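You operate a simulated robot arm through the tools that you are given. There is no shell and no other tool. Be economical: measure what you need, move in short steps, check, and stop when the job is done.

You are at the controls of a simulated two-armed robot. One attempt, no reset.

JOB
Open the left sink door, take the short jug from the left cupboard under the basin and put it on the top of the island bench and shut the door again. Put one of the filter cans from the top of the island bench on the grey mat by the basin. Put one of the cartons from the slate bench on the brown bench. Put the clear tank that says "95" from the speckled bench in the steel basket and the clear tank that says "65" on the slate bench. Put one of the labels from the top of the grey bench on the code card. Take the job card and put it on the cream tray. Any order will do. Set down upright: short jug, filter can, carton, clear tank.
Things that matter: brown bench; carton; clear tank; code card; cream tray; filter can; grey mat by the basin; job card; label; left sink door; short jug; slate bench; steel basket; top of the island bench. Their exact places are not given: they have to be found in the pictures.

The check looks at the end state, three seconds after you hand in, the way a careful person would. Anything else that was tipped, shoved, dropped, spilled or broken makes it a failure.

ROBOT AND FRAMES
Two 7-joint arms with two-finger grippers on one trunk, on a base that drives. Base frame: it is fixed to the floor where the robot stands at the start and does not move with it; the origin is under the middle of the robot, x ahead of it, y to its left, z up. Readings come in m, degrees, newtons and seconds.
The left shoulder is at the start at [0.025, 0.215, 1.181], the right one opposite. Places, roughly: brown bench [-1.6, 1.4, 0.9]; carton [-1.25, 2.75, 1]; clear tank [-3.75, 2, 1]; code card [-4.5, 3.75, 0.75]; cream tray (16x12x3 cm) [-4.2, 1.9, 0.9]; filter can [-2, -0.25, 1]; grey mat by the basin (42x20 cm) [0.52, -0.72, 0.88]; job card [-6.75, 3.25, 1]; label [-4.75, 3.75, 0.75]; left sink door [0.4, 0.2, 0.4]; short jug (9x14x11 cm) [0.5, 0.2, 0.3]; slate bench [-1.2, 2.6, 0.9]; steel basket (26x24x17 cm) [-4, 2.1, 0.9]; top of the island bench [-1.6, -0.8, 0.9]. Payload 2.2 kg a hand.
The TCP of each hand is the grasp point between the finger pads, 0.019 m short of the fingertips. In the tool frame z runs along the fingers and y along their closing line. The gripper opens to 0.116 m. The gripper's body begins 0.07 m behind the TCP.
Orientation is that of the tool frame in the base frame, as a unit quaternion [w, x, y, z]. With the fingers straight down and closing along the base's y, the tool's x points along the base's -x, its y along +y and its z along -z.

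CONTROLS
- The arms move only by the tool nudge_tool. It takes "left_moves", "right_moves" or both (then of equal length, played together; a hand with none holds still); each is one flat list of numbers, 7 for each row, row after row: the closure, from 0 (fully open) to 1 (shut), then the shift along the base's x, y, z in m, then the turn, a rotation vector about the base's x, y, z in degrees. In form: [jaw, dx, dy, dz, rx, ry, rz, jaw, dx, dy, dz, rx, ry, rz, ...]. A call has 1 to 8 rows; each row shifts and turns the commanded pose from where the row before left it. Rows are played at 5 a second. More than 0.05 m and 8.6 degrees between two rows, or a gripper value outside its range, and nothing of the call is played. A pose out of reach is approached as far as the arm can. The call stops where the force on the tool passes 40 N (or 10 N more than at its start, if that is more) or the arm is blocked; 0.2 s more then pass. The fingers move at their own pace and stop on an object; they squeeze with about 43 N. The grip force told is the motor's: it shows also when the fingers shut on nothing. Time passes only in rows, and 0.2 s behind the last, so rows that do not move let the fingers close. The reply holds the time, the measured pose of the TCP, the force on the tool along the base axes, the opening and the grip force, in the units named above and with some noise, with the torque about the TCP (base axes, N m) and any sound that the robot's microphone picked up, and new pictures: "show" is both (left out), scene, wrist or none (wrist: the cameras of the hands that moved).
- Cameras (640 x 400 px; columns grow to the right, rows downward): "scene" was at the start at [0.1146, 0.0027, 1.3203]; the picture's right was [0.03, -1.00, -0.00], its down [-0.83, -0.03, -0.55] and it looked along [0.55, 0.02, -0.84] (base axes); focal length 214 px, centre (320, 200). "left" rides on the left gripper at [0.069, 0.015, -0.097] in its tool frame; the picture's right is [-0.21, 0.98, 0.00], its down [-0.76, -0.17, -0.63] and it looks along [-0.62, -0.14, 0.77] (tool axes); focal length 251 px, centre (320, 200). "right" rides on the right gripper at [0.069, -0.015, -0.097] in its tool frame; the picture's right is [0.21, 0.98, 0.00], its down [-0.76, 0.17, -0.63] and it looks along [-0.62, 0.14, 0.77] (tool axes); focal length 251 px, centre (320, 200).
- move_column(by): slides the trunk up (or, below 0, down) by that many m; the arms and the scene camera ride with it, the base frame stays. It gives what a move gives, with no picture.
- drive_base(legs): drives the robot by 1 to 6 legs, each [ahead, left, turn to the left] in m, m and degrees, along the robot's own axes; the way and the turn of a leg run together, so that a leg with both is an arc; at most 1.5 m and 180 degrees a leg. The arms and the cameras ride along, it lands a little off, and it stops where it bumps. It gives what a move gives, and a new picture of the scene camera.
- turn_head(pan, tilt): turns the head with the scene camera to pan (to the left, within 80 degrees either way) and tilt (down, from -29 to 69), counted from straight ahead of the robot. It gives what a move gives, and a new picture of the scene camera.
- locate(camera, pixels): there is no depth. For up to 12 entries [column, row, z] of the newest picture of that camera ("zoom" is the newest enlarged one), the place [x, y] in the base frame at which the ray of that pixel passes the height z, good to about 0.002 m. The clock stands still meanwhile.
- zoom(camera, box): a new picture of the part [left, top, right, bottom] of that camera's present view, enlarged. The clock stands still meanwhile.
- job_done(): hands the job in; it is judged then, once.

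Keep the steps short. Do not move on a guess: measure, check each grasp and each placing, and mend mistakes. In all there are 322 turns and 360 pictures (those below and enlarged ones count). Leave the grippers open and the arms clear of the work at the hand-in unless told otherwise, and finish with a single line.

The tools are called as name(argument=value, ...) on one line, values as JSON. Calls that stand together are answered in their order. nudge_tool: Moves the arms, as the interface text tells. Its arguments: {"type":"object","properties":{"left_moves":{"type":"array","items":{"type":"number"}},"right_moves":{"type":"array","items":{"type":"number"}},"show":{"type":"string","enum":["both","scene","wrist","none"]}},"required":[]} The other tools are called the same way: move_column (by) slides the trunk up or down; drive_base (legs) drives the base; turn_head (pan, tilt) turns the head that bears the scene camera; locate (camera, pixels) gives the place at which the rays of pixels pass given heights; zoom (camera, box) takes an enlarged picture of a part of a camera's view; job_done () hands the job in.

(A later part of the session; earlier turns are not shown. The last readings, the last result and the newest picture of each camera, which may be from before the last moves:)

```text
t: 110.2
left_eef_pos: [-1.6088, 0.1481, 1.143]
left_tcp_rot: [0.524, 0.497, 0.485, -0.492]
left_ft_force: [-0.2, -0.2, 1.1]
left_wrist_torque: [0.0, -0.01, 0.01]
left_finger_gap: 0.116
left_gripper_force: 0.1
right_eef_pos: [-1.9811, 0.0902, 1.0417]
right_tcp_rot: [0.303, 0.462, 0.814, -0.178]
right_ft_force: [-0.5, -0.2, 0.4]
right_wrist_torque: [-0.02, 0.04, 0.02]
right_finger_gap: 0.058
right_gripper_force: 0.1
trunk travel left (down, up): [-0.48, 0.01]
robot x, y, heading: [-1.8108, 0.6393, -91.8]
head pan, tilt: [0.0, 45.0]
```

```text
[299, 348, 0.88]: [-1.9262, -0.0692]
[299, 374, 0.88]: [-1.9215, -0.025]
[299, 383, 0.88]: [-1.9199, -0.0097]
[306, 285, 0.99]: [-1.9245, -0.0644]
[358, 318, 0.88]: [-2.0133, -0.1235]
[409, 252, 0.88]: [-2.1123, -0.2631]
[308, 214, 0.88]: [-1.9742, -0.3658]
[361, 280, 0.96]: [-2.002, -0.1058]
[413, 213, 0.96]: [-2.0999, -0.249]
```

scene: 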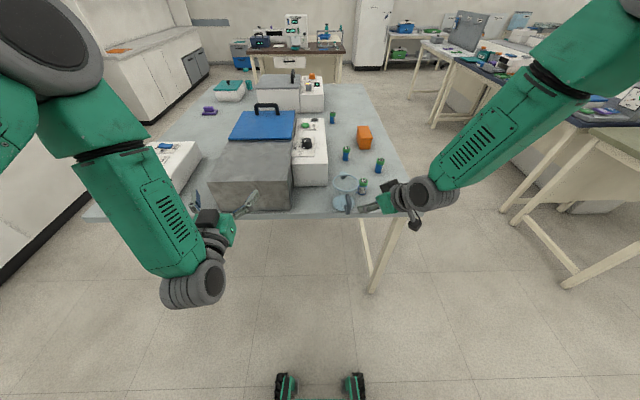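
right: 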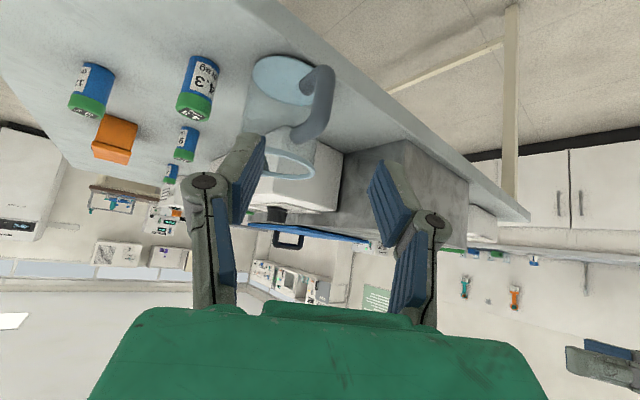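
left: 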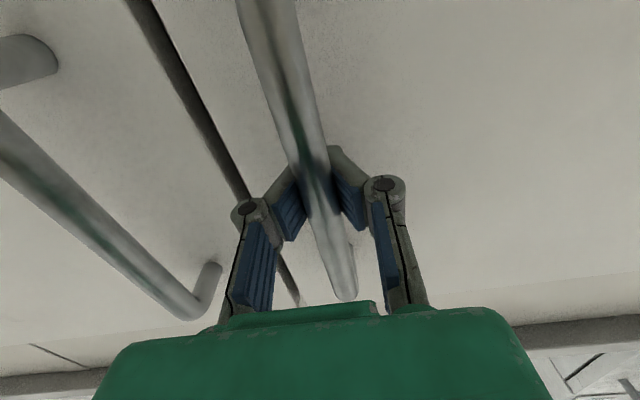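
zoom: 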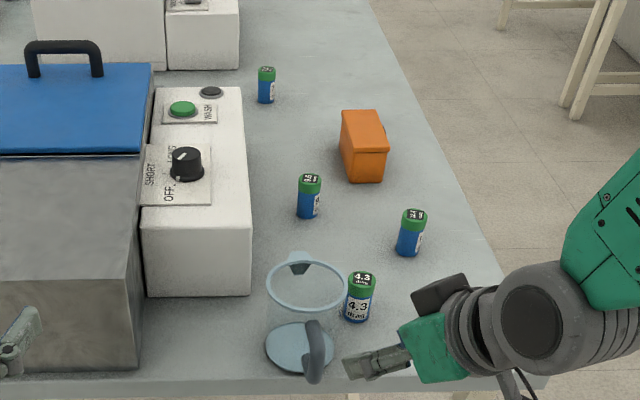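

Jug stands upright at (−1.925,−0.067) on the top (surface z≈0.88). Next: can B at (−2.107,−0.26). Turn the right hand straight down, retract the left, and drive nearer.

nudge_tool(left_moves=[0, 0, 0.02, 0.03, 0, 0, 0, 0, 0, 0.02, 0.03, 0, 0, 0, 0, 0, 0.02, 0.03, 0, 0, 0, 0, 0, 0.02, 0.02, 0, 0, 0, 0, 0, 0.02, 0, 0, 0, 0], right_moves=[0.3, -0.01, 0.0, 0.02, 7.1, 4.1, 0, 0.3, -0.01, 0, 0.02, 7.1, 4.1, 0, 0.3, -0.01, 0, 0.01, 7.1, 4.1, 0, 0.3, -0.01, 0, 0.01, 7.1, 4.1, 0, 0.3, -0.01, 0, 0.0, 7.1, 4.1, 0], show="none")

drive_base(legs=[[0.0, -0.12, 0], [0.25, 0, 0]])

```text
t: 111.4
left_eef_pos: [-1.639, 0.1841, 1.2164]
left_tcp_rot: [0.523, 0.498, 0.486, -0.492]
left_ft_force: [0.3, 0.3, -0.1]
left_wrist_torque: [-0.02, 0.04, -0.01]
left_finger_gap: 0.1159
left_gripper_force: 0.1
left hand out of reach, approached as far as the arm can: row 2, 3, 4, 5
right_eef_pos: [-2.0309, 0.0875, 1.0998]
right_tcp_rot: [0.001, 0.493, 0.87, 0.002]
right_ft_force: [-0.1, 0.0, -0.8]
right_wrist_torque: [0.02, -0.01, 0.0]
right_finger_gap: 0.0814
right_gripper_force: 0.1
trunk travel left (down, up): [-0.48, 0.01]
robot x, y, heading: [-1.8107, 0.6387, -91.9]
head pan, tilt: [0.0, 45.0]
```

```text
t: 114.0
left_eef_pos: [-1.8169, -0.0582, 1.2243]
left_tcp_rot: [0.533, 0.505, 0.474, -0.486]
left_ft_force: [-2.0, -0.2, -0.5]
left_wrist_torque: [0.01, 0.02, 0.11]
left_finger_gap: 0.1159
left_gripper_force: 0.0
right_eef_pos: [-2.2054, -0.1554, 1.0952]
right_tcp_rot: [0.017, 0.494, 0.869, 0.007]
right_ft_force: [-1.8, -0.3, -0.4]
right_wrist_torque: [-0.03, -0.22, 0.0]
right_finger_gap: 0.0814
right_gripper_force: 0.0
trunk travel left (down, up): [-0.48, 0.01]
robot x, y, heading: [-1.9455, 0.3908, -91.7]
head pan, tilt: [0.0, 45.0]
```

scene: 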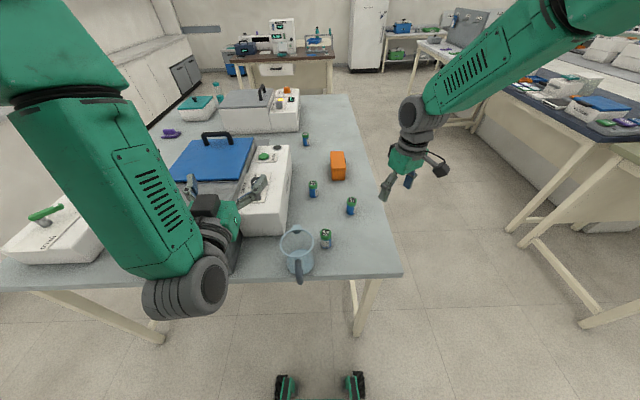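

zoom(camera="scene", box=[290, 140, 400, 240])

```text
4.00 times, centred on (345, 190) of scene
```

zoom: 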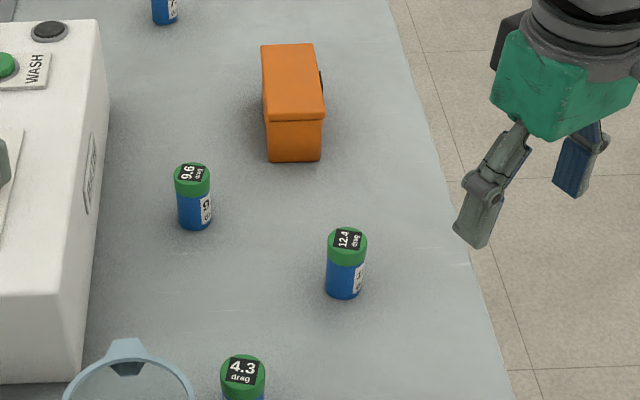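

locate(camera="zoom", pixels=[[347, 239, 0.94], [347, 239, 0.95], [347, 239, 0.96], [343, 288, 0.88], [343, 299, 0.88], [327, 240, 0.95], [367, 240, 0.95]])

```text
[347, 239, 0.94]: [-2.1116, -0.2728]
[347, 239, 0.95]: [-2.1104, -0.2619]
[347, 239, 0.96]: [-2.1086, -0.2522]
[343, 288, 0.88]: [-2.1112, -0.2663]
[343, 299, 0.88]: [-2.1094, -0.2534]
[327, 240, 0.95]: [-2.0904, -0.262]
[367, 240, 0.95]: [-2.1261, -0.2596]
```

Can B: centre (−2.111,−0.265), Ø0.038, top z 0.947. Move above it.

nudge_tool(right_moves=[0.3, 0.032, -0.036, 0, 0, 0, 0, 0.3, 0.032, -0.036, 0, 0, 0, 0, 0.3, 0.031, -0.037, 0, 0, 0, 0, 0.3, 0, 0, -0.04, 0, 0, 0, 0.3, 0, 0, -0.02, 0, 0, 0], show="wrist")

```text
t: 115.2
left_eef_pos: [-1.7769, -0.0596, 1.22]
left_tcp_rot: [0.524, 0.498, 0.484, -0.494]
left_ft_force: [0.3, 0.4, -0.4]
left_wrist_torque: [0.0, -0.04, 0.0]
left_finger_gap: 0.1162
left_gripper_force: 0.1
right_eef_pos: [-2.0712, -0.2654, 1.0409]
right_tcp_rot: [0.004, 0.494, 0.869, 0.0]
right_ft_force: [0.1, 0.6, -0.3]
right_wrist_torque: [-0.02, 0.04, 0.0]
right_finger_gap: 0.0812
right_gripper_force: 0.0
trunk travel left (down, up): [-0.48, 0.01]
robot x, y, heading: [-1.9499, 0.3887, -91.7]
head pan, tilt: [0.0, 45.0]
```

right: 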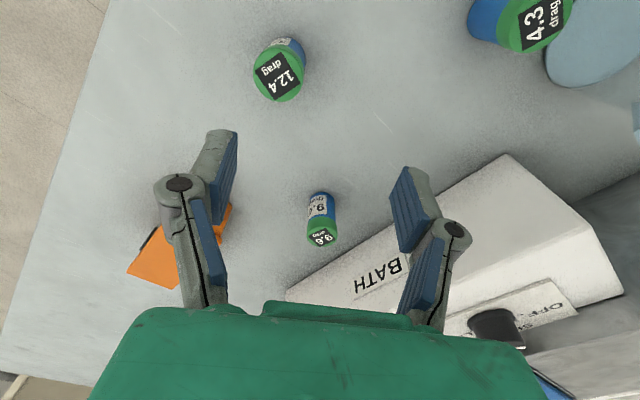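

locate(camera="right", pixels=[[279, 74, 0.947], [292, 45, 0.88], [536, 22, 0.947], [322, 232, 0.947]])

nudge_tool(right_moves=[0.3, -0.039, 0, 0, 0, 0, 0, 0.3, 0, 0, 0, 0, 0, 0], show="wrist")

```text
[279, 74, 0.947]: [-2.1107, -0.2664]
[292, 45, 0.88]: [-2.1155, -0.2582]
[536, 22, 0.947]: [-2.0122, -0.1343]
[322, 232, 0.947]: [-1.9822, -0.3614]
```

```text
t: 116.0
left_eef_pos: [-1.8204, -0.0535, 1.2249]
left_tcp_rot: [0.53, 0.504, 0.472, -0.492]
left_ft_force: [-0.8, 0.1, 0.3]
left_wrist_torque: [0.02, 0.03, 0.05]
left_finger_gap: 0.1161
left_gripper_force: 0.1
right_eef_pos: [-2.1532, -0.262, 1.04]
right_tcp_rot: [0.014, 0.499, 0.866, 0.005]
right_ft_force: [0.1, 0.4, 0.0]
right_wrist_torque: [-0.01, -0.03, -0.02]
right_finger_gap: 0.0811
right_gripper_force: 0.1
trunk travel left (down, up): [-0.48, 0.01]
robot x, y, heading: [-1.9567, 0.3908, -92.1]
head pan, tilt: [0.0, 45.0]
stopped in row 2 (right hand): the arm was blocked; the commanded pose is now the measured one
```

right: 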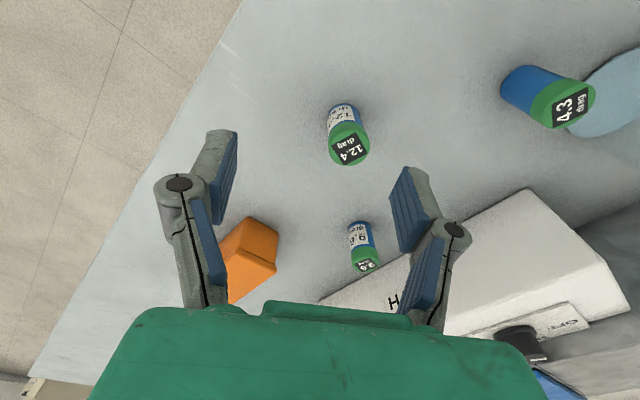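

Odd sway; check with a still row.

nudge_tool(right_moves=[0.3, 0, 0, 0, 0, 0, 0, 0.3, 0, 0, 0, 0, 0, 0, 0.3, 0, 0, 0, 0, 0, 0], show="both")

```text
t: 117.0
left_eef_pos: [-1.8062, -0.0526, 1.2246]
left_tcp_rot: [0.527, 0.498, 0.476, -0.498]
left_ft_force: [-0.3, 0.0, 0.2]
left_wrist_torque: [0.02, 0.0, -0.02]
left_finger_gap: 0.1161
left_gripper_force: 0.0
right_eef_pos: [-2.141, -0.2584, 1.0474]
right_tcp_rot: [0.008, 0.5, 0.866, 0.0]
right_ft_force: [1.4, -0.5, -0.6]
right_wrist_torque: [0.01, 0.06, 0.01]
right_finger_gap: 0.0813
right_gripper_force: 0.1
trunk travel left (down, up): [-0.48, 0.01]
robot x, y, heading: [-1.9659, 0.3874, -91.5]
head pan, tilt: [0.0, 45.0]
stopped in row 3 (right hand): the arm was blocked; the commanded pose is now the measured one
```

scene: 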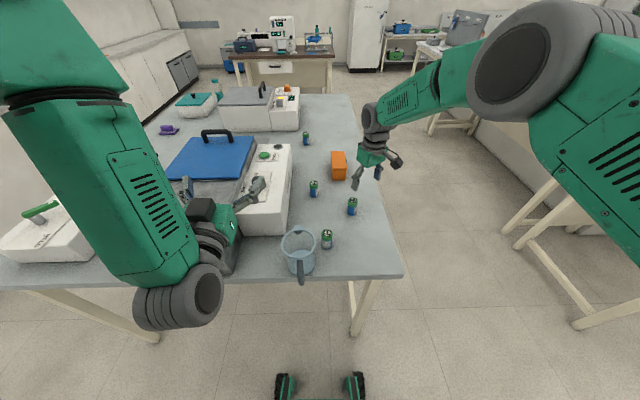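
right: 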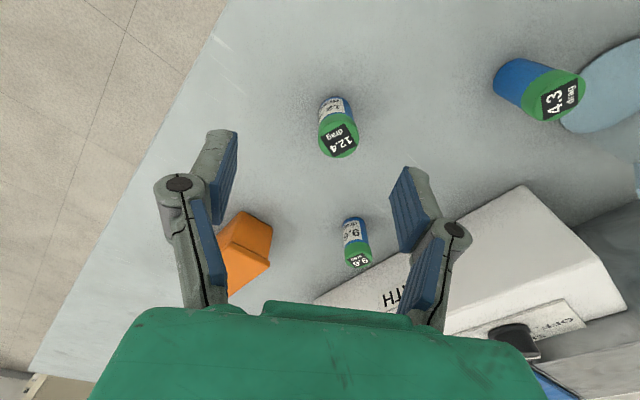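

Likely the left forearm leans on the table edge. Back the base off 0.12 m.

drive_base(legs=[[-0.12, 0, 0]])

nudge_tool(left_moves=[0, 0, 0.0, 0.0, 0, 0, 0, 0, 0, 0, 0.0, 0, 0, 0], show="both")

```text
t: 118.3
left_eef_pos: [-1.7829, 0.066, 1.2212]
left_tcp_rot: [0.524, 0.496, 0.48, -0.499]
left_ft_force: [-0.3, 1.0, -0.1]
left_wrist_torque: [-0.03, 0.0, -0.05]
left_finger_gap: 0.1163
left_gripper_force: 0.0
right_eef_pos: [-2.1218, -0.1417, 1.0468]
right_tcp_rot: [0.002, 0.498, 0.867, -0.003]
right_ft_force: [1.0, -0.6, 0.4]
right_wrist_torque: [0.0, 0.1, 0.03]
right_finger_gap: 0.0813
right_gripper_force: 0.1
trunk travel left (down, up): [-0.48, 0.01]
robot x, y, heading: [-1.954, 0.513, -91.4]
head pan, tilt: [0.0, 45.0]
```

scene: 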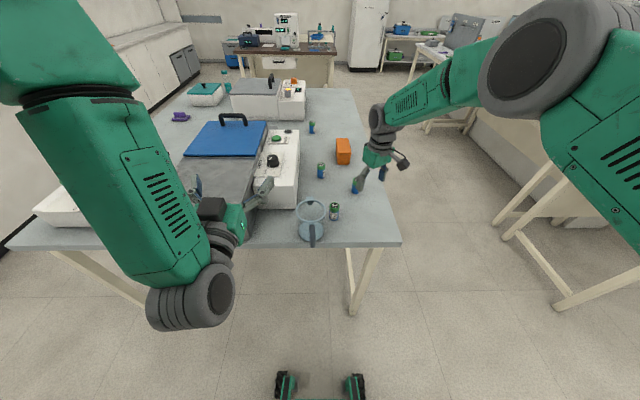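

```text
t: 118.9
left_eef_pos: [-1.7982, 0.0692, 1.2252]
left_tcp_rot: [0.528, 0.498, 0.476, -0.496]
left_ft_force: [0.7, 0.1, -0.2]
left_wrist_torque: [0.01, 0.02, -0.03]
left_finger_gap: 0.1161
left_gripper_force: 0.1
right_eef_pos: [-2.134, -0.1375, 1.0473]
right_tcp_rot: [0.01, 0.498, 0.867, -0.002]
right_ft_force: [0.0, -0.8, 0.0]
right_wrist_torque: [-0.01, 0.05, -0.01]
right_finger_gap: 0.081
right_gripper_force: 0.0
trunk travel left (down, up): [-0.48, 0.01]
robot x, y, heading: [-1.9517, 0.5118, -91.9]
head pan, tilt: [0.0, 45.0]
```

scene: 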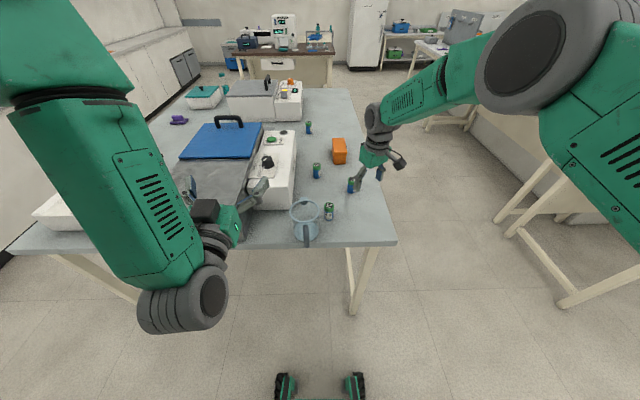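
left: 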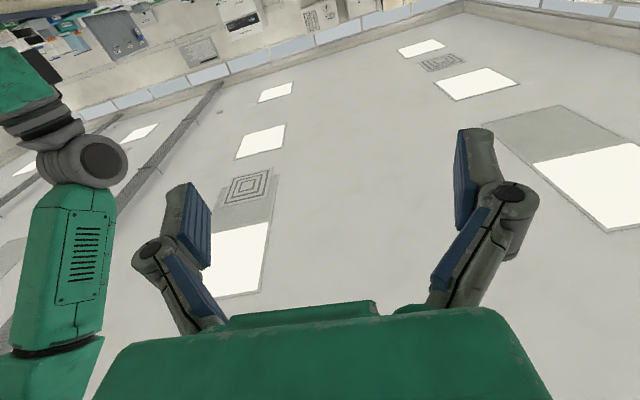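

The torso sways with the left arm cramped. Put the left hand back to a relaxed tool‑down pose (turn +90° about x).

nudge_tool(left_moves=[0, 0.01, 0.0, 0.0, 8.4, 0, 0, 0, 0.01, 0, 0.0, 8.4, 0, 0, 0, 0.01, 0.0, 0.0, 8.4, 0, 0, 0, 0.01, 0, 0.0, 8.4, 0, 0, 0, 0.01, 0.0, 0.0, 8.4, 0, 0, 0, 0.01, 0, 0.0, 8.4, 0, 0, 0, 0.01, 0.0, 0.0, 8.4, 0, 0, 0, 0.01, 0, 0.0, 8.4, 0, 0], show="none")

nudge_tool(left_moves=[0, 0.01, 0.0, 0.0, 8.4, 0, 0, 0, 0.01, 0, 0.0, 8.4, 0, 0, 0, 0.01, 0.0, 0.0, 7, 0, 0, 0, 0, 0, 0, 0, 0, 0], show="both")

```text
t: 120.7
left_eef_pos: [-1.7477, 0.0454, 1.2192]
left_tcp_rot: [0.168, 0.709, 0.669, -0.15]
left_ft_force: [-1.0, -0.3, 0.2]
left_wrist_torque: [0.03, -0.02, 0.05]
left_finger_gap: 0.1162
left_gripper_force: 0.0
left hand out of reach, approached as far as the arm can: row 1, 2
right_eef_pos: [-2.1462, -0.1356, 1.0467]
right_tcp_rot: [0.014, 0.498, 0.867, 0.0]
right_ft_force: [0.5, 0.5, -0.3]
right_wrist_torque: [0.0, -0.05, 0.02]
right_finger_gap: 0.0812
right_gripper_force: 0.2
trunk travel left (down, up): [-0.48, 0.01]
robot x, y, heading: [-1.9558, 0.5085, -92.1]
head pan, tilt: [0.0, 45.0]
```

```text
t: 121.7
left_eef_pos: [-1.7094, 0.0463, 1.216]
left_tcp_rot: [0.013, 0.727, 0.687, -0.01]
left_ft_force: [0.2, 0.3, -0.4]
left_wrist_torque: [0.0, 0.02, 0.0]
left_finger_gap: 0.1158
left_gripper_force: 0.0
right_eef_pos: [-2.1358, -0.1355, 1.0494]
right_tcp_rot: [0.011, 0.498, 0.867, -0.002]
right_ft_force: [-0.3, -0.6, 0.2]
right_wrist_torque: [0.0, 0.02, 0.0]
right_finger_gap: 0.0812
right_gripper_force: 0.0
trunk travel left (down, up): [-0.48, 0.01]
robot x, y, heading: [-1.9528, 0.5094, -91.8]
head pan, tilt: [0.0, 45.0]
```

scene: 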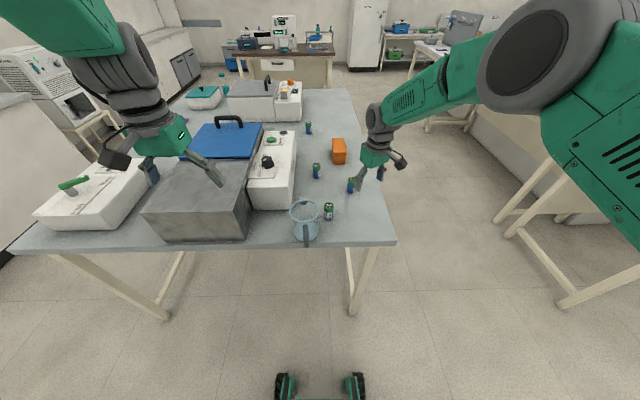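
left: 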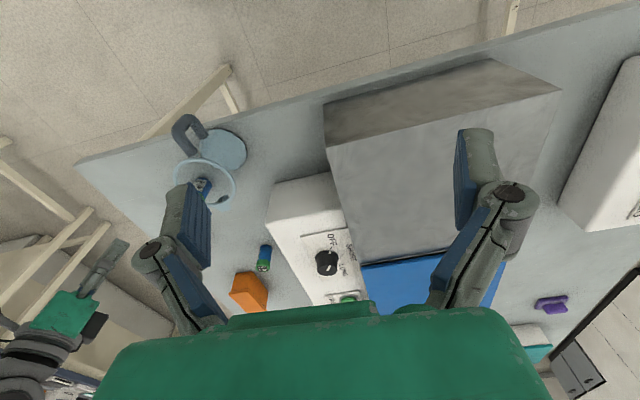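

Drive 0.1 forward again and re-check positions.

drive_base(legs=[[0.1, 0, 0]])

nudge_tool(right_moves=[0.3, 0, 0, 0, 0, 0, 0, 0.3, 0, 0, 0, 0, 0, 0], show="wrist")

```text
t: 122.8
left_eef_pos: [-1.6986, -0.0508, 1.2137]
left_tcp_rot: [0.011, 0.728, 0.685, -0.015]
left_ft_force: [1.7, -0.9, -0.1]
left_wrist_torque: [0.0, 0.06, 0.0]
left_finger_gap: 0.1161
left_gripper_force: 0.0
right_eef_pos: [-2.1263, -0.2331, 1.0502]
right_tcp_rot: [0.007, 0.498, 0.867, -0.004]
right_ft_force: [0.1, 0.5, 0.0]
right_wrist_torque: [0.03, 0.04, 0.02]
right_finger_gap: 0.0813
right_gripper_force: 0.0
trunk travel left (down, up): [-0.48, 0.01]
robot x, y, heading: [-1.9562, 0.4102, -91.8]
head pan, tilt: [0.0, 45.0]
```

scene: 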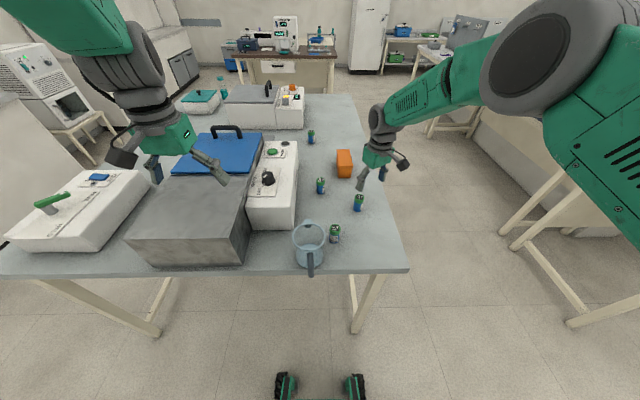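

```text
t: 123.4
left_eef_pos: [-1.7171, -0.0484, 1.2191]
left_tcp_rot: [0.017, 0.727, 0.686, -0.01]
left_ft_force: [0.2, 0.4, -0.8]
left_wrist_torque: [-0.03, -0.01, 0.01]
left_finger_gap: 0.1159
left_gripper_force: 0.0
right_eef_pos: [-2.1445, -0.2312, 1.049]
right_tcp_rot: [0.014, 0.498, 0.867, -0.001]
right_ft_force: [0.2, -1.2, 0.0]
right_wrist_torque: [-0.03, 0.01, -0.03]
right_finger_gap: 0.0809
right_gripper_force: 0.0
trunk travel left (down, up): [-0.48, 0.01]
robot x, y, heading: [-1.9569, 0.4104, -91.6]
head pan, tilt: [0.0, 45.0]
```

right: 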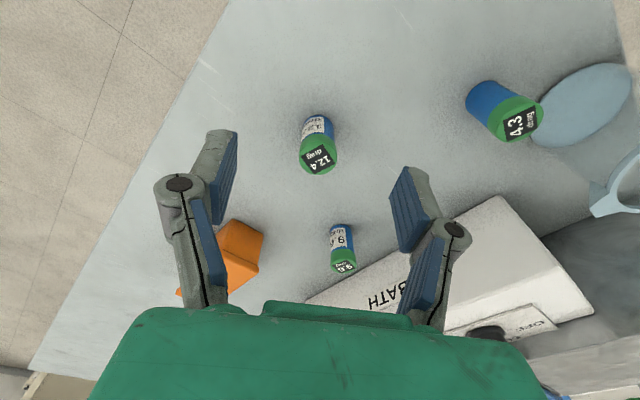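

There's a slow sway of the trunk. Lower the trunk 0.05 and wait for it to decay.

move_column(by=-0.05)

nudge_tool(right_moves=[0.3, 0, 0, 0, 0, 0, 0, 0.3, 0, 0, 0, 0, 0, 0, 0.3, 0, 0, 0, 0, 0, 0, 0.3, 0, 0, 0, 0, 0, 0, 0.3, 0, 0, 0, 0, 0, 0, 0.3, 0, 0, 0, 0, 0, 0], show="none")

nudge_tool(right_moves=[0.3, 0, 0, 0, 0, 0, 0, 0.3, 0, 0, 0, 0, 0, 0], show="none")

nudge_tool(right_moves=[0.3, 0, 0, 0, 0, 0, 0, 0.3, 0, 0, 0, 0, 0, 0], show="wrist")

```text
t: 124.3
left_eef_pos: [-1.7177, -0.05, 1.1694]
left_tcp_rot: [0.016, 0.727, 0.686, -0.01]
left_ft_force: [-0.4, -0.2, 0.4]
left_wrist_torque: [0.0, -0.02, 0.02]
left_finger_gap: 0.1158
left_gripper_force: 0.0
right_eef_pos: [-2.144, -0.2308, 0.999]
right_tcp_rot: [0.015, 0.498, 0.867, -0.001]
right_ft_force: [0.1, 0.0, 0.0]
right_wrist_torque: [0.0, 0.0, 0.01]
right_finger_gap: 0.0812
right_gripper_force: 0.0
trunk travel left (down, up): [-0.43, 0.06]
robot x, y, heading: [-1.9573, 0.4091, -92.0]
head pan, tilt: [0.0, 45.0]
```

```text
t: 125.8
left_eef_pos: [-1.7103, -0.0494, 1.1671]
left_tcp_rot: [0.014, 0.728, 0.685, -0.011]
left_ft_force: [0.4, -0.9, 0.7]
left_wrist_torque: [0.0, -0.03, -0.02]
left_finger_gap: 0.1159
left_gripper_force: 0.0
right_eef_pos: [-2.1357, -0.231, 0.9992]
right_tcp_rot: [0.011, 0.497, 0.868, -0.002]
right_ft_force: [-0.3, 0.1, 0.7]
right_wrist_torque: [-0.01, -0.03, 0.0]
right_finger_gap: 0.0811
right_gripper_force: 0.0
trunk travel left (down, up): [-0.43, 0.06]
robot x, y, heading: [-1.9564, 0.4133, -91.8]
head pan, tilt: [0.0, 45.0]
```

```text
t: 126.3
left_eef_pos: [-1.7079, -0.0506, 1.1668]
left_tcp_rot: [0.015, 0.727, 0.687, -0.011]
left_ft_force: [-0.1, 0.0, 0.1]
left_wrist_torque: [-0.02, 0.01, 0.0]
left_finger_gap: 0.1159
left_gripper_force: 0.1
right_eef_pos: [-2.1339, -0.2327, 0.9994]
right_tcp_rot: [0.012, 0.497, 0.867, -0.002]
right_ft_force: [0.8, -0.4, -0.7]
right_wrist_torque: [-0.01, 0.02, 0.0]
right_finger_gap: 0.0811
right_gripper_force: 0.1
trunk travel left (down, up): [-0.43, 0.06]
robot x, y, heading: [-1.9548, 0.4109, -91.8]
head pan, tilt: [0.0, 45.0]
```

```text
t: 127.0
left_eef_pos: [-1.7181, -0.0505, 1.1696]
left_tcp_rot: [0.017, 0.727, 0.686, -0.01]
left_ft_force: [-0.7, -0.7, -0.2]
left_wrist_torque: [0.0, -0.03, 0.0]
left_finger_gap: 0.116
left_gripper_force: 0.1
right_eef_pos: [-2.145, -0.2323, 0.9974]
right_tcp_rot: [0.014, 0.498, 0.867, -0.002]
right_ft_force: [0.6, 0.1, -0.4]
right_wrist_torque: [0.03, 0.01, -0.02]
right_finger_gap: 0.0811
right_gripper_force: 0.1
trunk travel left (down, up): [-0.43, 0.06]
robot x, y, heading: [-1.9577, 0.4117, -91.7]
head pan, tilt: [0.0, 45.0]
```

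right: 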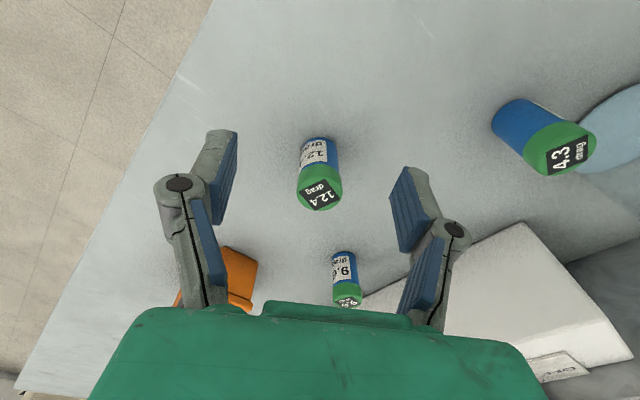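

Sway now ±6 mm. Center over B with wide jaws.

nudge_tool(right_moves=[0.1, 0.014, -0.017, 0, 0, 0, 0, 0.1, 0.014, -0.016, 0, 0, 0, 0, 0.1, 0, 0, 0, 0, 0, 0, 0.1, 0, 0, 0, 0, 0, 0, 0.1, 0, 0, 0, 0, 0, 0], show="wrist")

```text
t: 128.2
left_eef_pos: [-1.7128, -0.0491, 1.1672]
left_tcp_rot: [0.016, 0.728, 0.686, -0.01]
left_ft_force: [0.3, 0.7, 0.3]
left_wrist_torque: [0.04, 0.02, -0.03]
left_finger_gap: 0.1159
left_gripper_force: 0.0
right_eef_pos: [-2.111, -0.265, 0.9985]
right_tcp_rot: [0.012, 0.497, 0.867, -0.001]
right_ft_force: [-0.2, 0.5, 0.1]
right_wrist_torque: [0.02, -0.01, 0.02]
right_finger_gap: 0.1045
right_gripper_force: 0.0
trunk travel left (down, up): [-0.43, 0.06]
robot x, y, heading: [-1.9555, 0.4096, -91.8]
head pan, tilt: [0.0, 45.0]
```

right: 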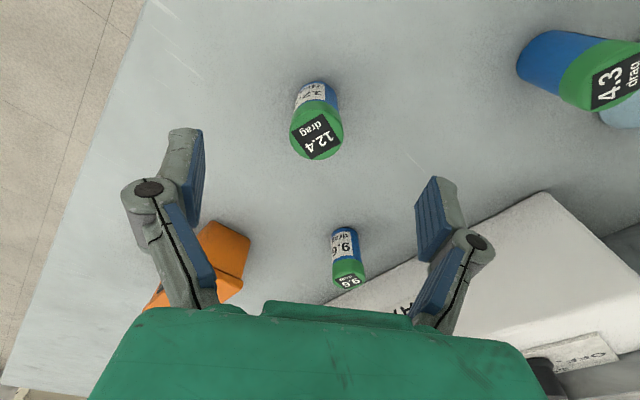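

locate(camera="right", pixels=[[317, 137, 0.947]])

nudge_tool(right_moves=[0.1, 0, 0, -0.03, 0, 0, 0, 0.1, 0, 0, -0.03, 0, 0, 0, 0.1, 0, 0, -0.02, 0, 0, 0], show="wrist")

```text
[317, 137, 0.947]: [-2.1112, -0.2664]
```

```text
t: 128.9
left_eef_pos: [-1.7143, -0.0503, 1.1677]
left_tcp_rot: [0.016, 0.727, 0.686, -0.01]
left_ft_force: [0.5, 0.3, -0.3]
left_wrist_torque: [0.0, 0.0, 0.01]
left_finger_gap: 0.1159
left_gripper_force: 0.1
right_eef_pos: [-2.1127, -0.2664, 0.9189]
right_tcp_rot: [0.013, 0.498, 0.867, -0.001]
right_ft_force: [-0.4, -0.2, 1.0]
right_wrist_torque: [-0.02, -0.01, 0.03]
right_finger_gap: 0.1045
right_gripper_force: 0.1
trunk travel left (down, up): [-0.43, 0.06]
robot x, y, heading: [-1.9562, 0.4119, -92.0]
head pan, tilt: [0.0, 45.0]
```

right: 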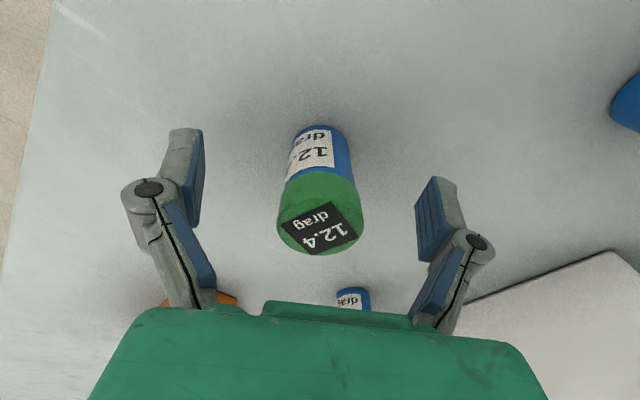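

Centred. Close and lift.

nudge_tool(right_moves=[0.5, 0, 0, 0, 0, 0, 0, 0.8, 0, 0, 0, 0, 0, 0, 1, 0, 0, 0, 0, 0, 0, 1, 0, 0, 0, 0, 0, 0, 1, 0, 0, 0.03, 0, 0, 0, 1, 0, 0, 0.04, 0, 0, 0, 1, 0, 0, 0.04, 0, 0, 0, 1, 0, 0, 0.04, 0, 0, 0], show="both")

```text
t: 130.8
left_eef_pos: [-1.7117, -0.0472, 1.1686]
left_tcp_rot: [0.017, 0.728, 0.685, -0.011]
left_ft_force: [0.1, 0.6, 0.2]
left_wrist_torque: [-0.01, -0.02, -0.02]
left_finger_gap: 0.1159
left_gripper_force: 0.1
right_eef_pos: [-2.109, -0.2646, 1.0693]
right_tcp_rot: [0.011, 0.497, 0.868, -0.002]
right_ft_force: [0.4, 0.0, -0.4]
right_wrist_torque: [-0.04, 0.01, -0.03]
right_finger_gap: 0.0346
right_gripper_force: 42.9
trunk travel left (down, up): [-0.43, 0.06]
robot x, y, heading: [-1.9614, 0.4132, -92.0]
head pan, tilt: [0.0, 45.0]
```

scene: 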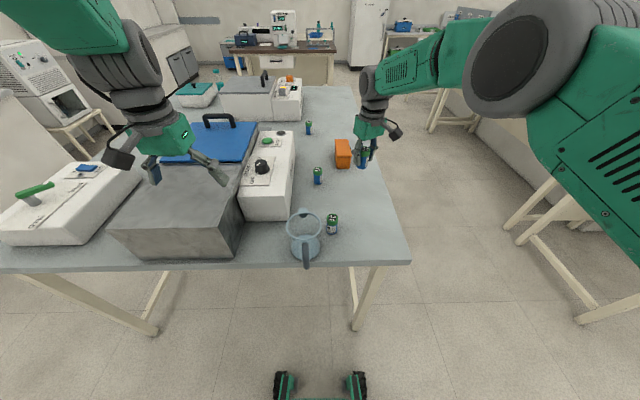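
right: 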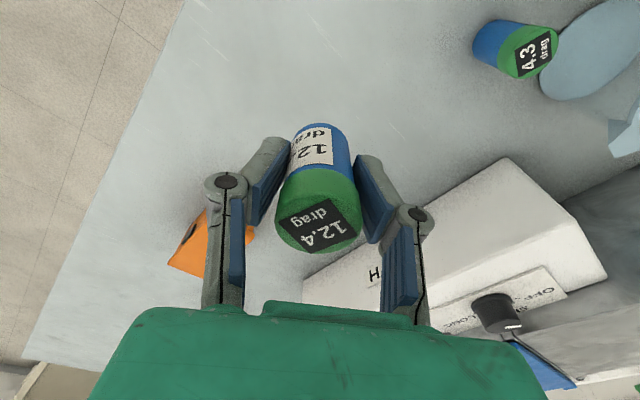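

Can held (gap 35 mm). Drive back, turn left to face +x, go along the aisle and toward the basin.

drive_base(legs=[[-0.3, 0, 0], [0, 0, 92], [1.5, 0, 0]])

```text
t: 143.7
left_eef_pos: [0.0047, 0.9677, 1.1676]
left_tcp_rot: [0.018, 0.017, 1.0, 0.004]
left_ft_force: [0.3, -0.5, -0.6]
left_wrist_torque: [0.01, 0.0, 0.04]
left_finger_gap: 0.1158
left_gripper_force: 0.0
right_eef_pos: [0.2299, 0.5755, 1.0684]
right_tcp_rot: [0.01, -0.274, 0.962, 0.007]
right_ft_force: [-0.5, -0.9, 0.1]
right_wrist_torque: [-0.02, 0.0, 0.02]
right_finger_gap: 0.0348
right_gripper_force: 43.3
trunk travel left (down, up): [-0.43, 0.06]
robot x, y, heading: [-0.453, 0.715, -0.4]
head pan, tilt: [0.0, 45.0]
```

scene: 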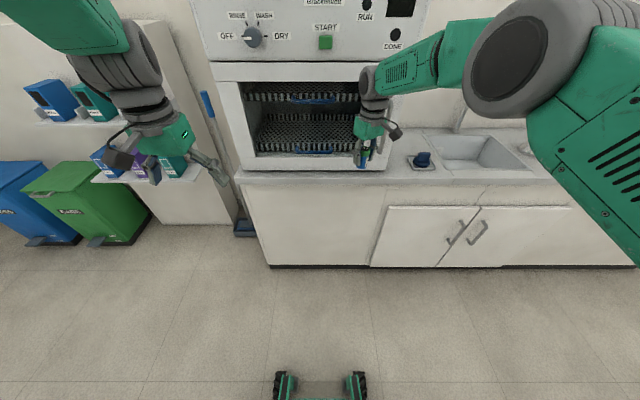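

Both doors are shut in this view. Move sideways to the right 1.25 m.

drive_base(legs=[[0, -1.25, 0]])

turn_head(pan=0, tilt=40)

```text
t: 150.0
left_eef_pos: [-0.0113, -0.2738, 1.1698]
left_tcp_rot: [0.02, 0.022, 1.0, 0.003]
left_ft_force: [-0.3, 0.2, -0.3]
left_wrist_torque: [0.02, 0.01, 0.02]
left_finger_gap: 0.1159
left_gripper_force: 0.1
right_eef_pos: [0.2119, -0.6696, 1.0699]
right_tcp_rot: [0.011, -0.269, 0.963, 0.007]
right_ft_force: [0.0, -0.4, -0.5]
right_wrist_torque: [0.0, 0.0, -0.02]
right_finger_gap: 0.0347
right_gripper_force: 42.5
trunk travel left (down, up): [-0.43, 0.06]
robot x, y, heading: [-0.4652, -0.5242, -0.9]
head pan, tilt: [0.0, 45.0]
```

scene: 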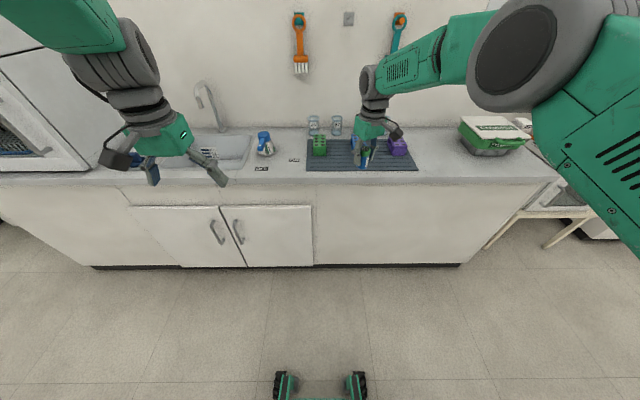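

```text
t: 150.6
left_eef_pos: [-0.0144, -0.2744, 1.1702]
left_tcp_rot: [0.021, 0.022, 1.0, 0.003]
left_ft_force: [0.0, 0.5, -1.0]
left_wrist_torque: [0.0, 0.04, -0.01]
left_finger_gap: 0.116
left_gripper_force: 0.1
right_eef_pos: [0.2101, -0.6689, 1.0724]
right_tcp_rot: [0.013, -0.269, 0.963, 0.006]
right_ft_force: [0.0, -0.4, -0.5]
right_wrist_torque: [-0.02, -0.01, 0.0]
right_finger_gap: 0.0346
right_gripper_force: 43.2
trunk travel left (down, up): [-0.43, 0.06]
robot x, y, heading: [-0.4651, -0.5246, -0.7]
head pan, tilt: [0.0, 40.0]
```

scene: 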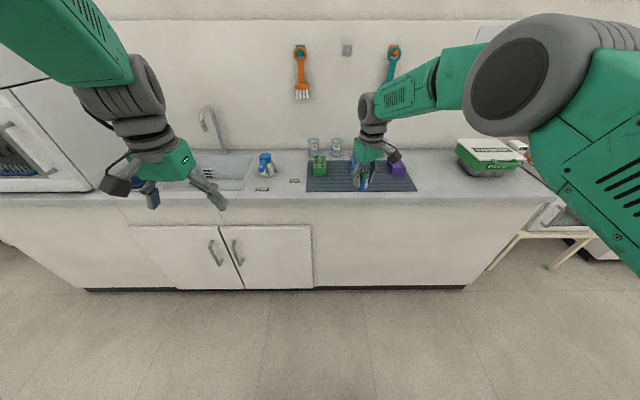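

zoom(camera="scene", box=[280, 120, 440, 220])

```text
4.00 times, centred on (360, 170) of scene
```

zoom: 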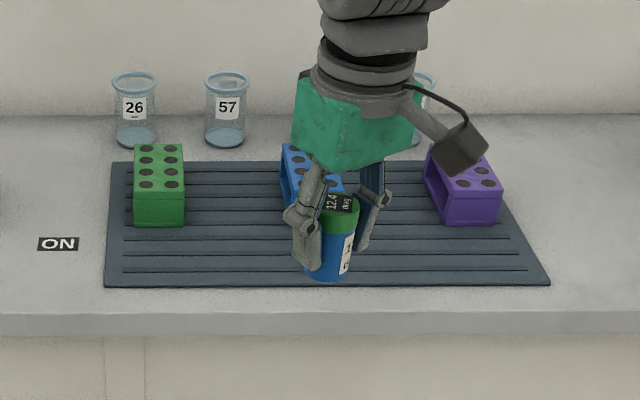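

locate(camera="zoom", pixels=[[105, 285, 0.88], [549, 284, 0.88], [111, 162, 0.88], [160, 226, 0.885], [470, 225, 0.885], [225, 215, 0.885], [225, 270, 0.885], [320, 312, 0.88], [390, 225, 0.885]])

```text
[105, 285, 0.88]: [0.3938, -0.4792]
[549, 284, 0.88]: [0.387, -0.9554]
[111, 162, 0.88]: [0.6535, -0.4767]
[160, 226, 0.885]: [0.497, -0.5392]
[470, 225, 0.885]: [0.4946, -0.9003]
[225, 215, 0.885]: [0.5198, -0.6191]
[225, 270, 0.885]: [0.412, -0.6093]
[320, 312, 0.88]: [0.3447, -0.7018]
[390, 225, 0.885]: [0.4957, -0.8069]
```

Mat spans x 0.39–0.65, y −0.48…−0.955; free front strip x 0.39–0.49. Target (0.44,−0.635). Drive 0.15 ahead.

drive_base(legs=[[0.15, 0, 0]])

nudge_tool(right_moves=[1, 0, 0, 0, 0, 0, 0, 1, 0, 0, 0, 0, 0, 0, 1, 0, 0, 0, 0, 0, 0, 1, 0, 0, 0, 0, 0, 0], show="none")

```text
t: 152.0
left_eef_pos: [0.1316, -0.2774, 1.1719]
left_tcp_rot: [0.024, 0.022, 0.999, 0.003]
left_ft_force: [-0.1, 0.3, 0.7]
left_wrist_torque: [0.0, -0.04, -0.02]
left_finger_gap: 0.1162
left_gripper_force: 0.2
right_eef_pos: [0.3569, -0.6723, 1.0745]
right_tcp_rot: [0.014, -0.269, 0.963, 0.006]
right_ft_force: [-0.7, -0.2, 0.3]
right_wrist_torque: [0.03, -0.04, 0.0]
right_finger_gap: 0.0347
right_gripper_force: 43.2
trunk travel left (down, up): [-0.43, 0.06]
robot x, y, heading: [-0.3137, -0.526, -1.1]
head pan, tilt: [0.0, 40.0]
```

scene: 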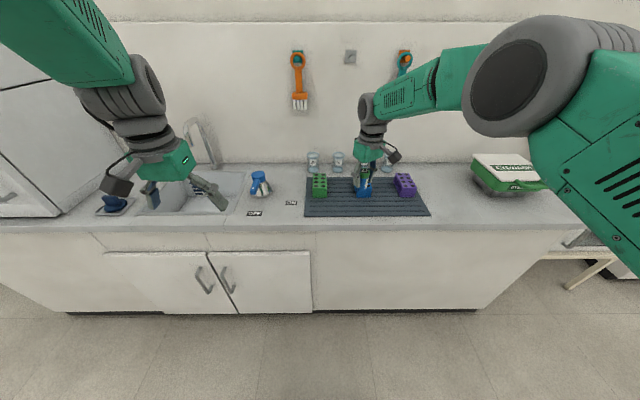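

```text
t: 153.0
left_eef_pos: [0.13, -0.2762, 1.1727]
left_tcp_rot: [0.025, 0.021, 0.999, 0.003]
left_ft_force: [-0.8, 0.2, -0.9]
left_wrist_torque: [0.03, -0.03, 0.0]
left_finger_gap: 0.1162
left_gripper_force: 0.1
right_eef_pos: [0.3567, -0.6708, 1.0762]
right_tcp_rot: [0.015, -0.268, 0.963, 0.006]
right_ft_force: [0.7, 0.0, -0.4]
right_wrist_torque: [-0.02, -0.01, 0.0]
right_finger_gap: 0.0344
right_gripper_force: 43.3
trunk travel left (down, up): [-0.43, 0.06]
robot x, y, heading: [-0.3178, -0.5293, -0.8]
head pan, tilt: [0.0, 40.0]
```

nudge_tool(right_moves=[1, 0.028, 0.012, 0, 0, 0, 0, 1, 0.028, 0.012, 0, 0, 0, 0, 1, 0.027, 0.012, 0, 0, 0, 0, 1, 0, 0, -0.035, 0, 0, 0, 1, 0, 0, -0.035, 0, 0, 0, 1, 0, 0, -0.035, 0, 0, 0], show="both")

zoom(camera="scene", box=[280, 140, 440, 240])

```text
t: 154.4
left_eef_pos: [0.1321, -0.2774, 1.1733]
left_tcp_rot: [0.025, 0.022, 0.999, 0.003]
left_ft_force: [0.8, 0.0, 0.2]
left_wrist_torque: [0.0, -0.02, 0.02]
left_finger_gap: 0.1159
left_gripper_force: 0.0
right_eef_pos: [0.3872, -0.6535, 0.9721]
right_tcp_rot: [0.015, -0.268, 0.963, 0.006]
right_ft_force: [0.4, -0.4, -1.6]
right_wrist_torque: [-0.01, 0.0, 0.01]
right_finger_gap: 0.0345
right_gripper_force: 43.0
right hand out of reach, approached as far as the arm can: row 2, 3, 5, 6
trunk travel left (down, up): [-0.43, 0.06]
robot x, y, heading: [-0.3174, -0.5296, -0.9]
head pan, tilt: [0.0, 40.0]
```

scene: 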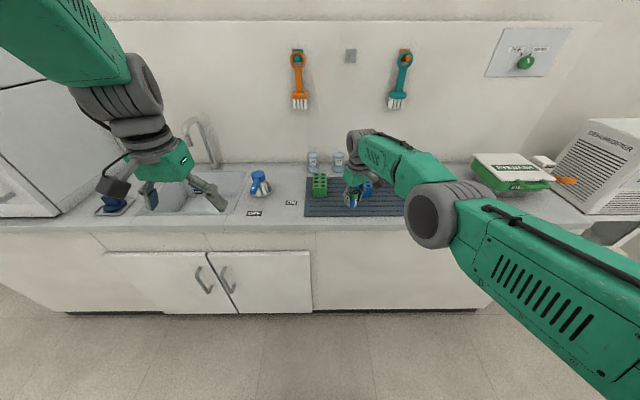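
right: 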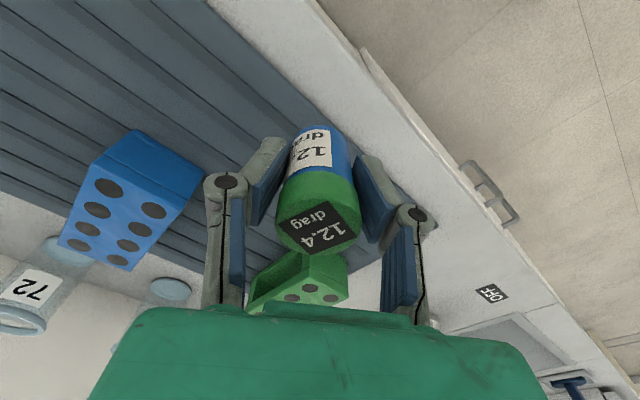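

```text
4.00 times, centred on (360, 190) of scene
```

zoom: 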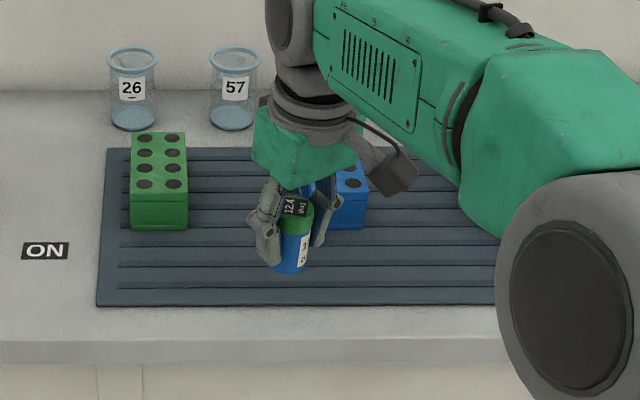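

Out of reach by a little. Pull back 0.05, raise, drive 0.1 closer.

nudge_tool(right_moves=[1, -0.025, 0.0, 0.02, 0, 0, 0, 1, -0.025, 0.005, 0.01, 0, 0, 0], show="none")

drive_base(legs=[[0.1, 0, 0]])

nudge_tool(right_moves=[1, 0, 0, 0, 0, 0, 0, 1, 0, 0, 0, 0, 0, 0], show="wrist")

```text
t: 155.0
left_eef_pos: [0.1308, -0.2762, 1.172]
left_tcp_rot: [0.025, 0.022, 0.999, 0.002]
left_ft_force: [-0.1, 0.6, 0.4]
left_wrist_torque: [0.03, -0.02, -0.01]
left_finger_gap: 0.1161
left_gripper_force: 0.0
right_eef_pos: [0.3829, -0.6349, 0.9961]
right_tcp_rot: [0.013, -0.269, 0.963, 0.005]
right_ft_force: [0.1, 0.1, -0.8]
right_wrist_torque: [-0.03, -0.01, 0.0]
right_finger_gap: 0.0344
right_gripper_force: 43.3
right hand out of reach, approached as far as the arm can: row 1, 2
trunk travel left (down, up): [-0.43, 0.06]
robot x, y, heading: [-0.3164, -0.53, -0.7]
head pan, tilt: [0.0, 40.0]
```

```text
t: 156.2
left_eef_pos: [0.2288, -0.2776, 1.1727]
left_tcp_rot: [0.024, 0.022, 0.999, 0.003]
left_ft_force: [0.1, 0.3, 0.1]
left_wrist_torque: [0.01, 0.01, 0.02]
left_finger_gap: 0.1163
left_gripper_force: 0.0
right_eef_pos: [0.4837, -0.6361, 0.9976]
right_tcp_rot: [0.016, -0.268, 0.963, 0.007]
right_ft_force: [-0.9, 0.2, -1.0]
right_wrist_torque: [-0.04, -0.06, 0.01]
right_finger_gap: 0.0345
right_gripper_force: 43.3
trunk travel left (down, up): [-0.43, 0.06]
robot x, y, heading: [-0.2147, -0.5283, -0.5]
head pan, tilt: [0.0, 40.0]
```

scene: 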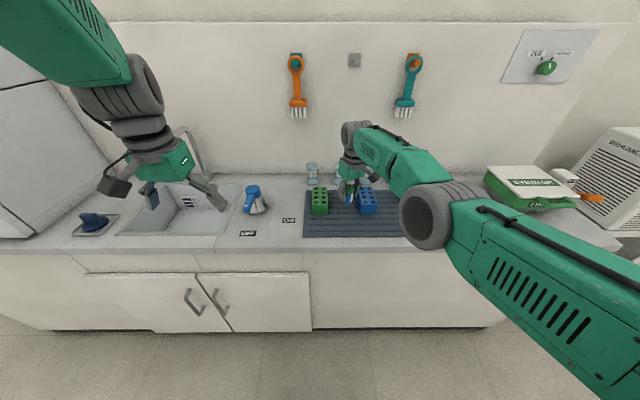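

```text
t: 156.8
left_eef_pos: [0.2275, -0.2773, 1.173]
left_tcp_rot: [0.026, 0.022, 0.999, 0.004]
left_ft_force: [0.6, -0.8, -0.1]
left_wrist_torque: [0.01, 0.0, 0.04]
left_finger_gap: 0.1158
left_gripper_force: 0.0
right_eef_pos: [0.4799, -0.6361, 0.9932]
right_tcp_rot: [0.009, -0.27, 0.963, 0.006]
right_ft_force: [0.5, -0.7, -0.5]
right_wrist_torque: [-0.02, 0.01, -0.03]
right_finger_gap: 0.0345
right_gripper_force: 43.1
trunk travel left (down, up): [-0.43, 0.06]
robot x, y, heading: [-0.2131, -0.5282, -1.0]
head pan, tilt: [0.0, 40.0]
```

right: 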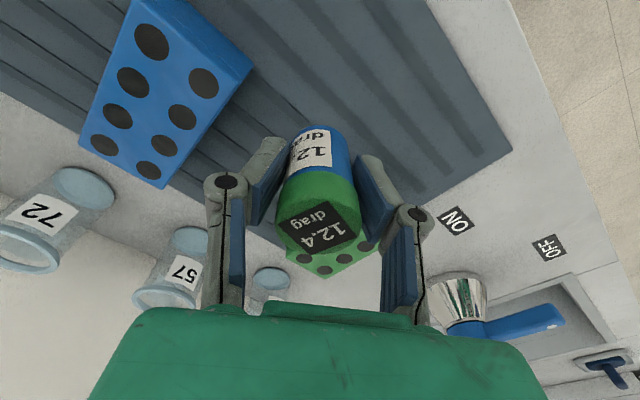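

Move back 0.043 in x and lower.

nudge_tool(right_moves=[1, -0.022, 0.0, 0.0, 0, 0, 0, 1, -0.021, 0, 0, 0, 0, 0, 1, 0, 0, -0.03, 0, 0, 0, 1, 0, 0, -0.02, 0, 0, 0, 1, 0, 0, -0.008, 0, 0, 0], show="both")

zoom(camera="scene", box=[280, 160, 440, 260])

```text
t: 157.9
left_eef_pos: [0.2267, -0.277, 1.1742]
left_tcp_rot: [0.025, 0.022, 0.999, 0.003]
left_ft_force: [-0.1, -0.3, 0.0]
left_wrist_torque: [0.01, -0.01, -0.02]
left_finger_gap: 0.116
left_gripper_force: 0.2
right_eef_pos: [0.4769, -0.6369, 0.9427]
right_tcp_rot: [0.016, -0.268, 0.963, 0.006]
right_ft_force: [0.3, 0.1, 0.5]
right_wrist_torque: [-0.03, 0.02, -0.01]
right_finger_gap: 0.0346
right_gripper_force: 42.6
right hand out of reach, approached as far as the arm can: row 1, 2, 4
trunk travel left (down, up): [-0.43, 0.06]
robot x, y, heading: [-0.2132, -0.5296, -0.9]
head pan, tilt: [0.0, 40.0]
```

scene: 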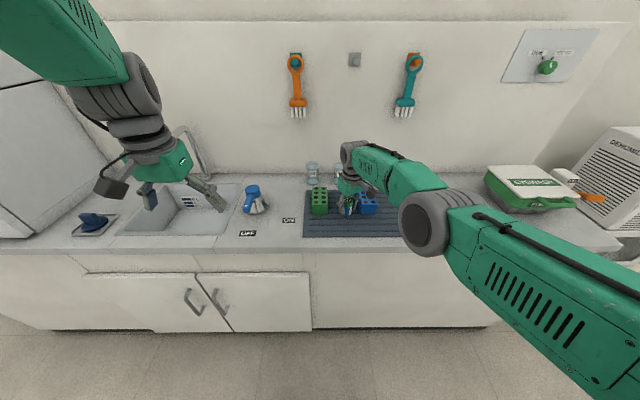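
right: 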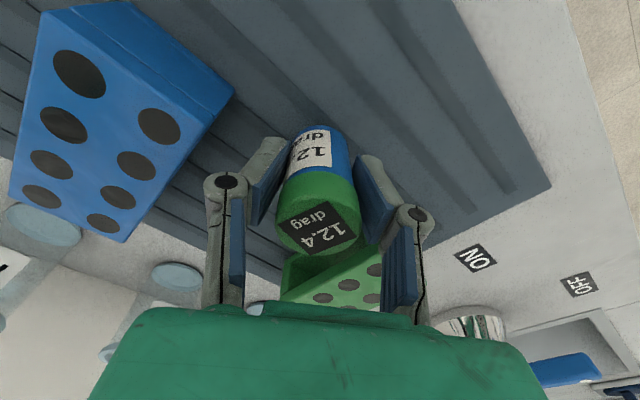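

```text
4.00 times, centred on (360, 210) of scene
```

zoom: 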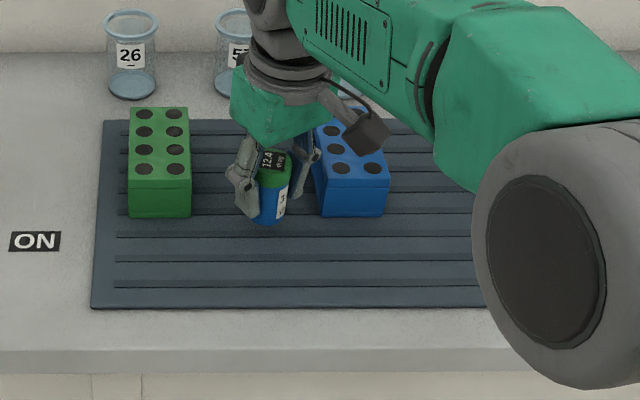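

Commanded target was still beyond reach; pull back 0.045 more.

nudge_tool(right_moves=[1, -0.022, 0.0, 0.0, 0, 0, 0, 1, -0.022, 0, 0, 0, 0, 0, 1, 0, 0, 0, 0, 0, 0], show="none")

```text
t: 158.8
left_eef_pos: [0.2263, -0.2766, 1.1742]
left_tcp_rot: [0.026, 0.023, 0.999, 0.004]
left_ft_force: [-0.8, 0.1, -0.5]
left_wrist_torque: [-0.02, 0.0, 0.03]
left_finger_gap: 0.1158
left_gripper_force: 0.0
right_eef_pos: [0.4735, -0.6318, 0.9374]
right_tcp_rot: [0.014, -0.269, 0.963, 0.006]
right_ft_force: [0.0, -0.2, 0.0]
right_wrist_torque: [0.0, 0.0, -0.02]
right_finger_gap: 0.0348
right_gripper_force: 42.3
right hand out of reach, approached as far as the arm can: row 1, 2
trunk travel left (down, up): [-0.43, 0.06]
robot x, y, heading: [-0.2152, -0.5265, -1.1]
head pan, tilt: [0.0, 40.0]
```

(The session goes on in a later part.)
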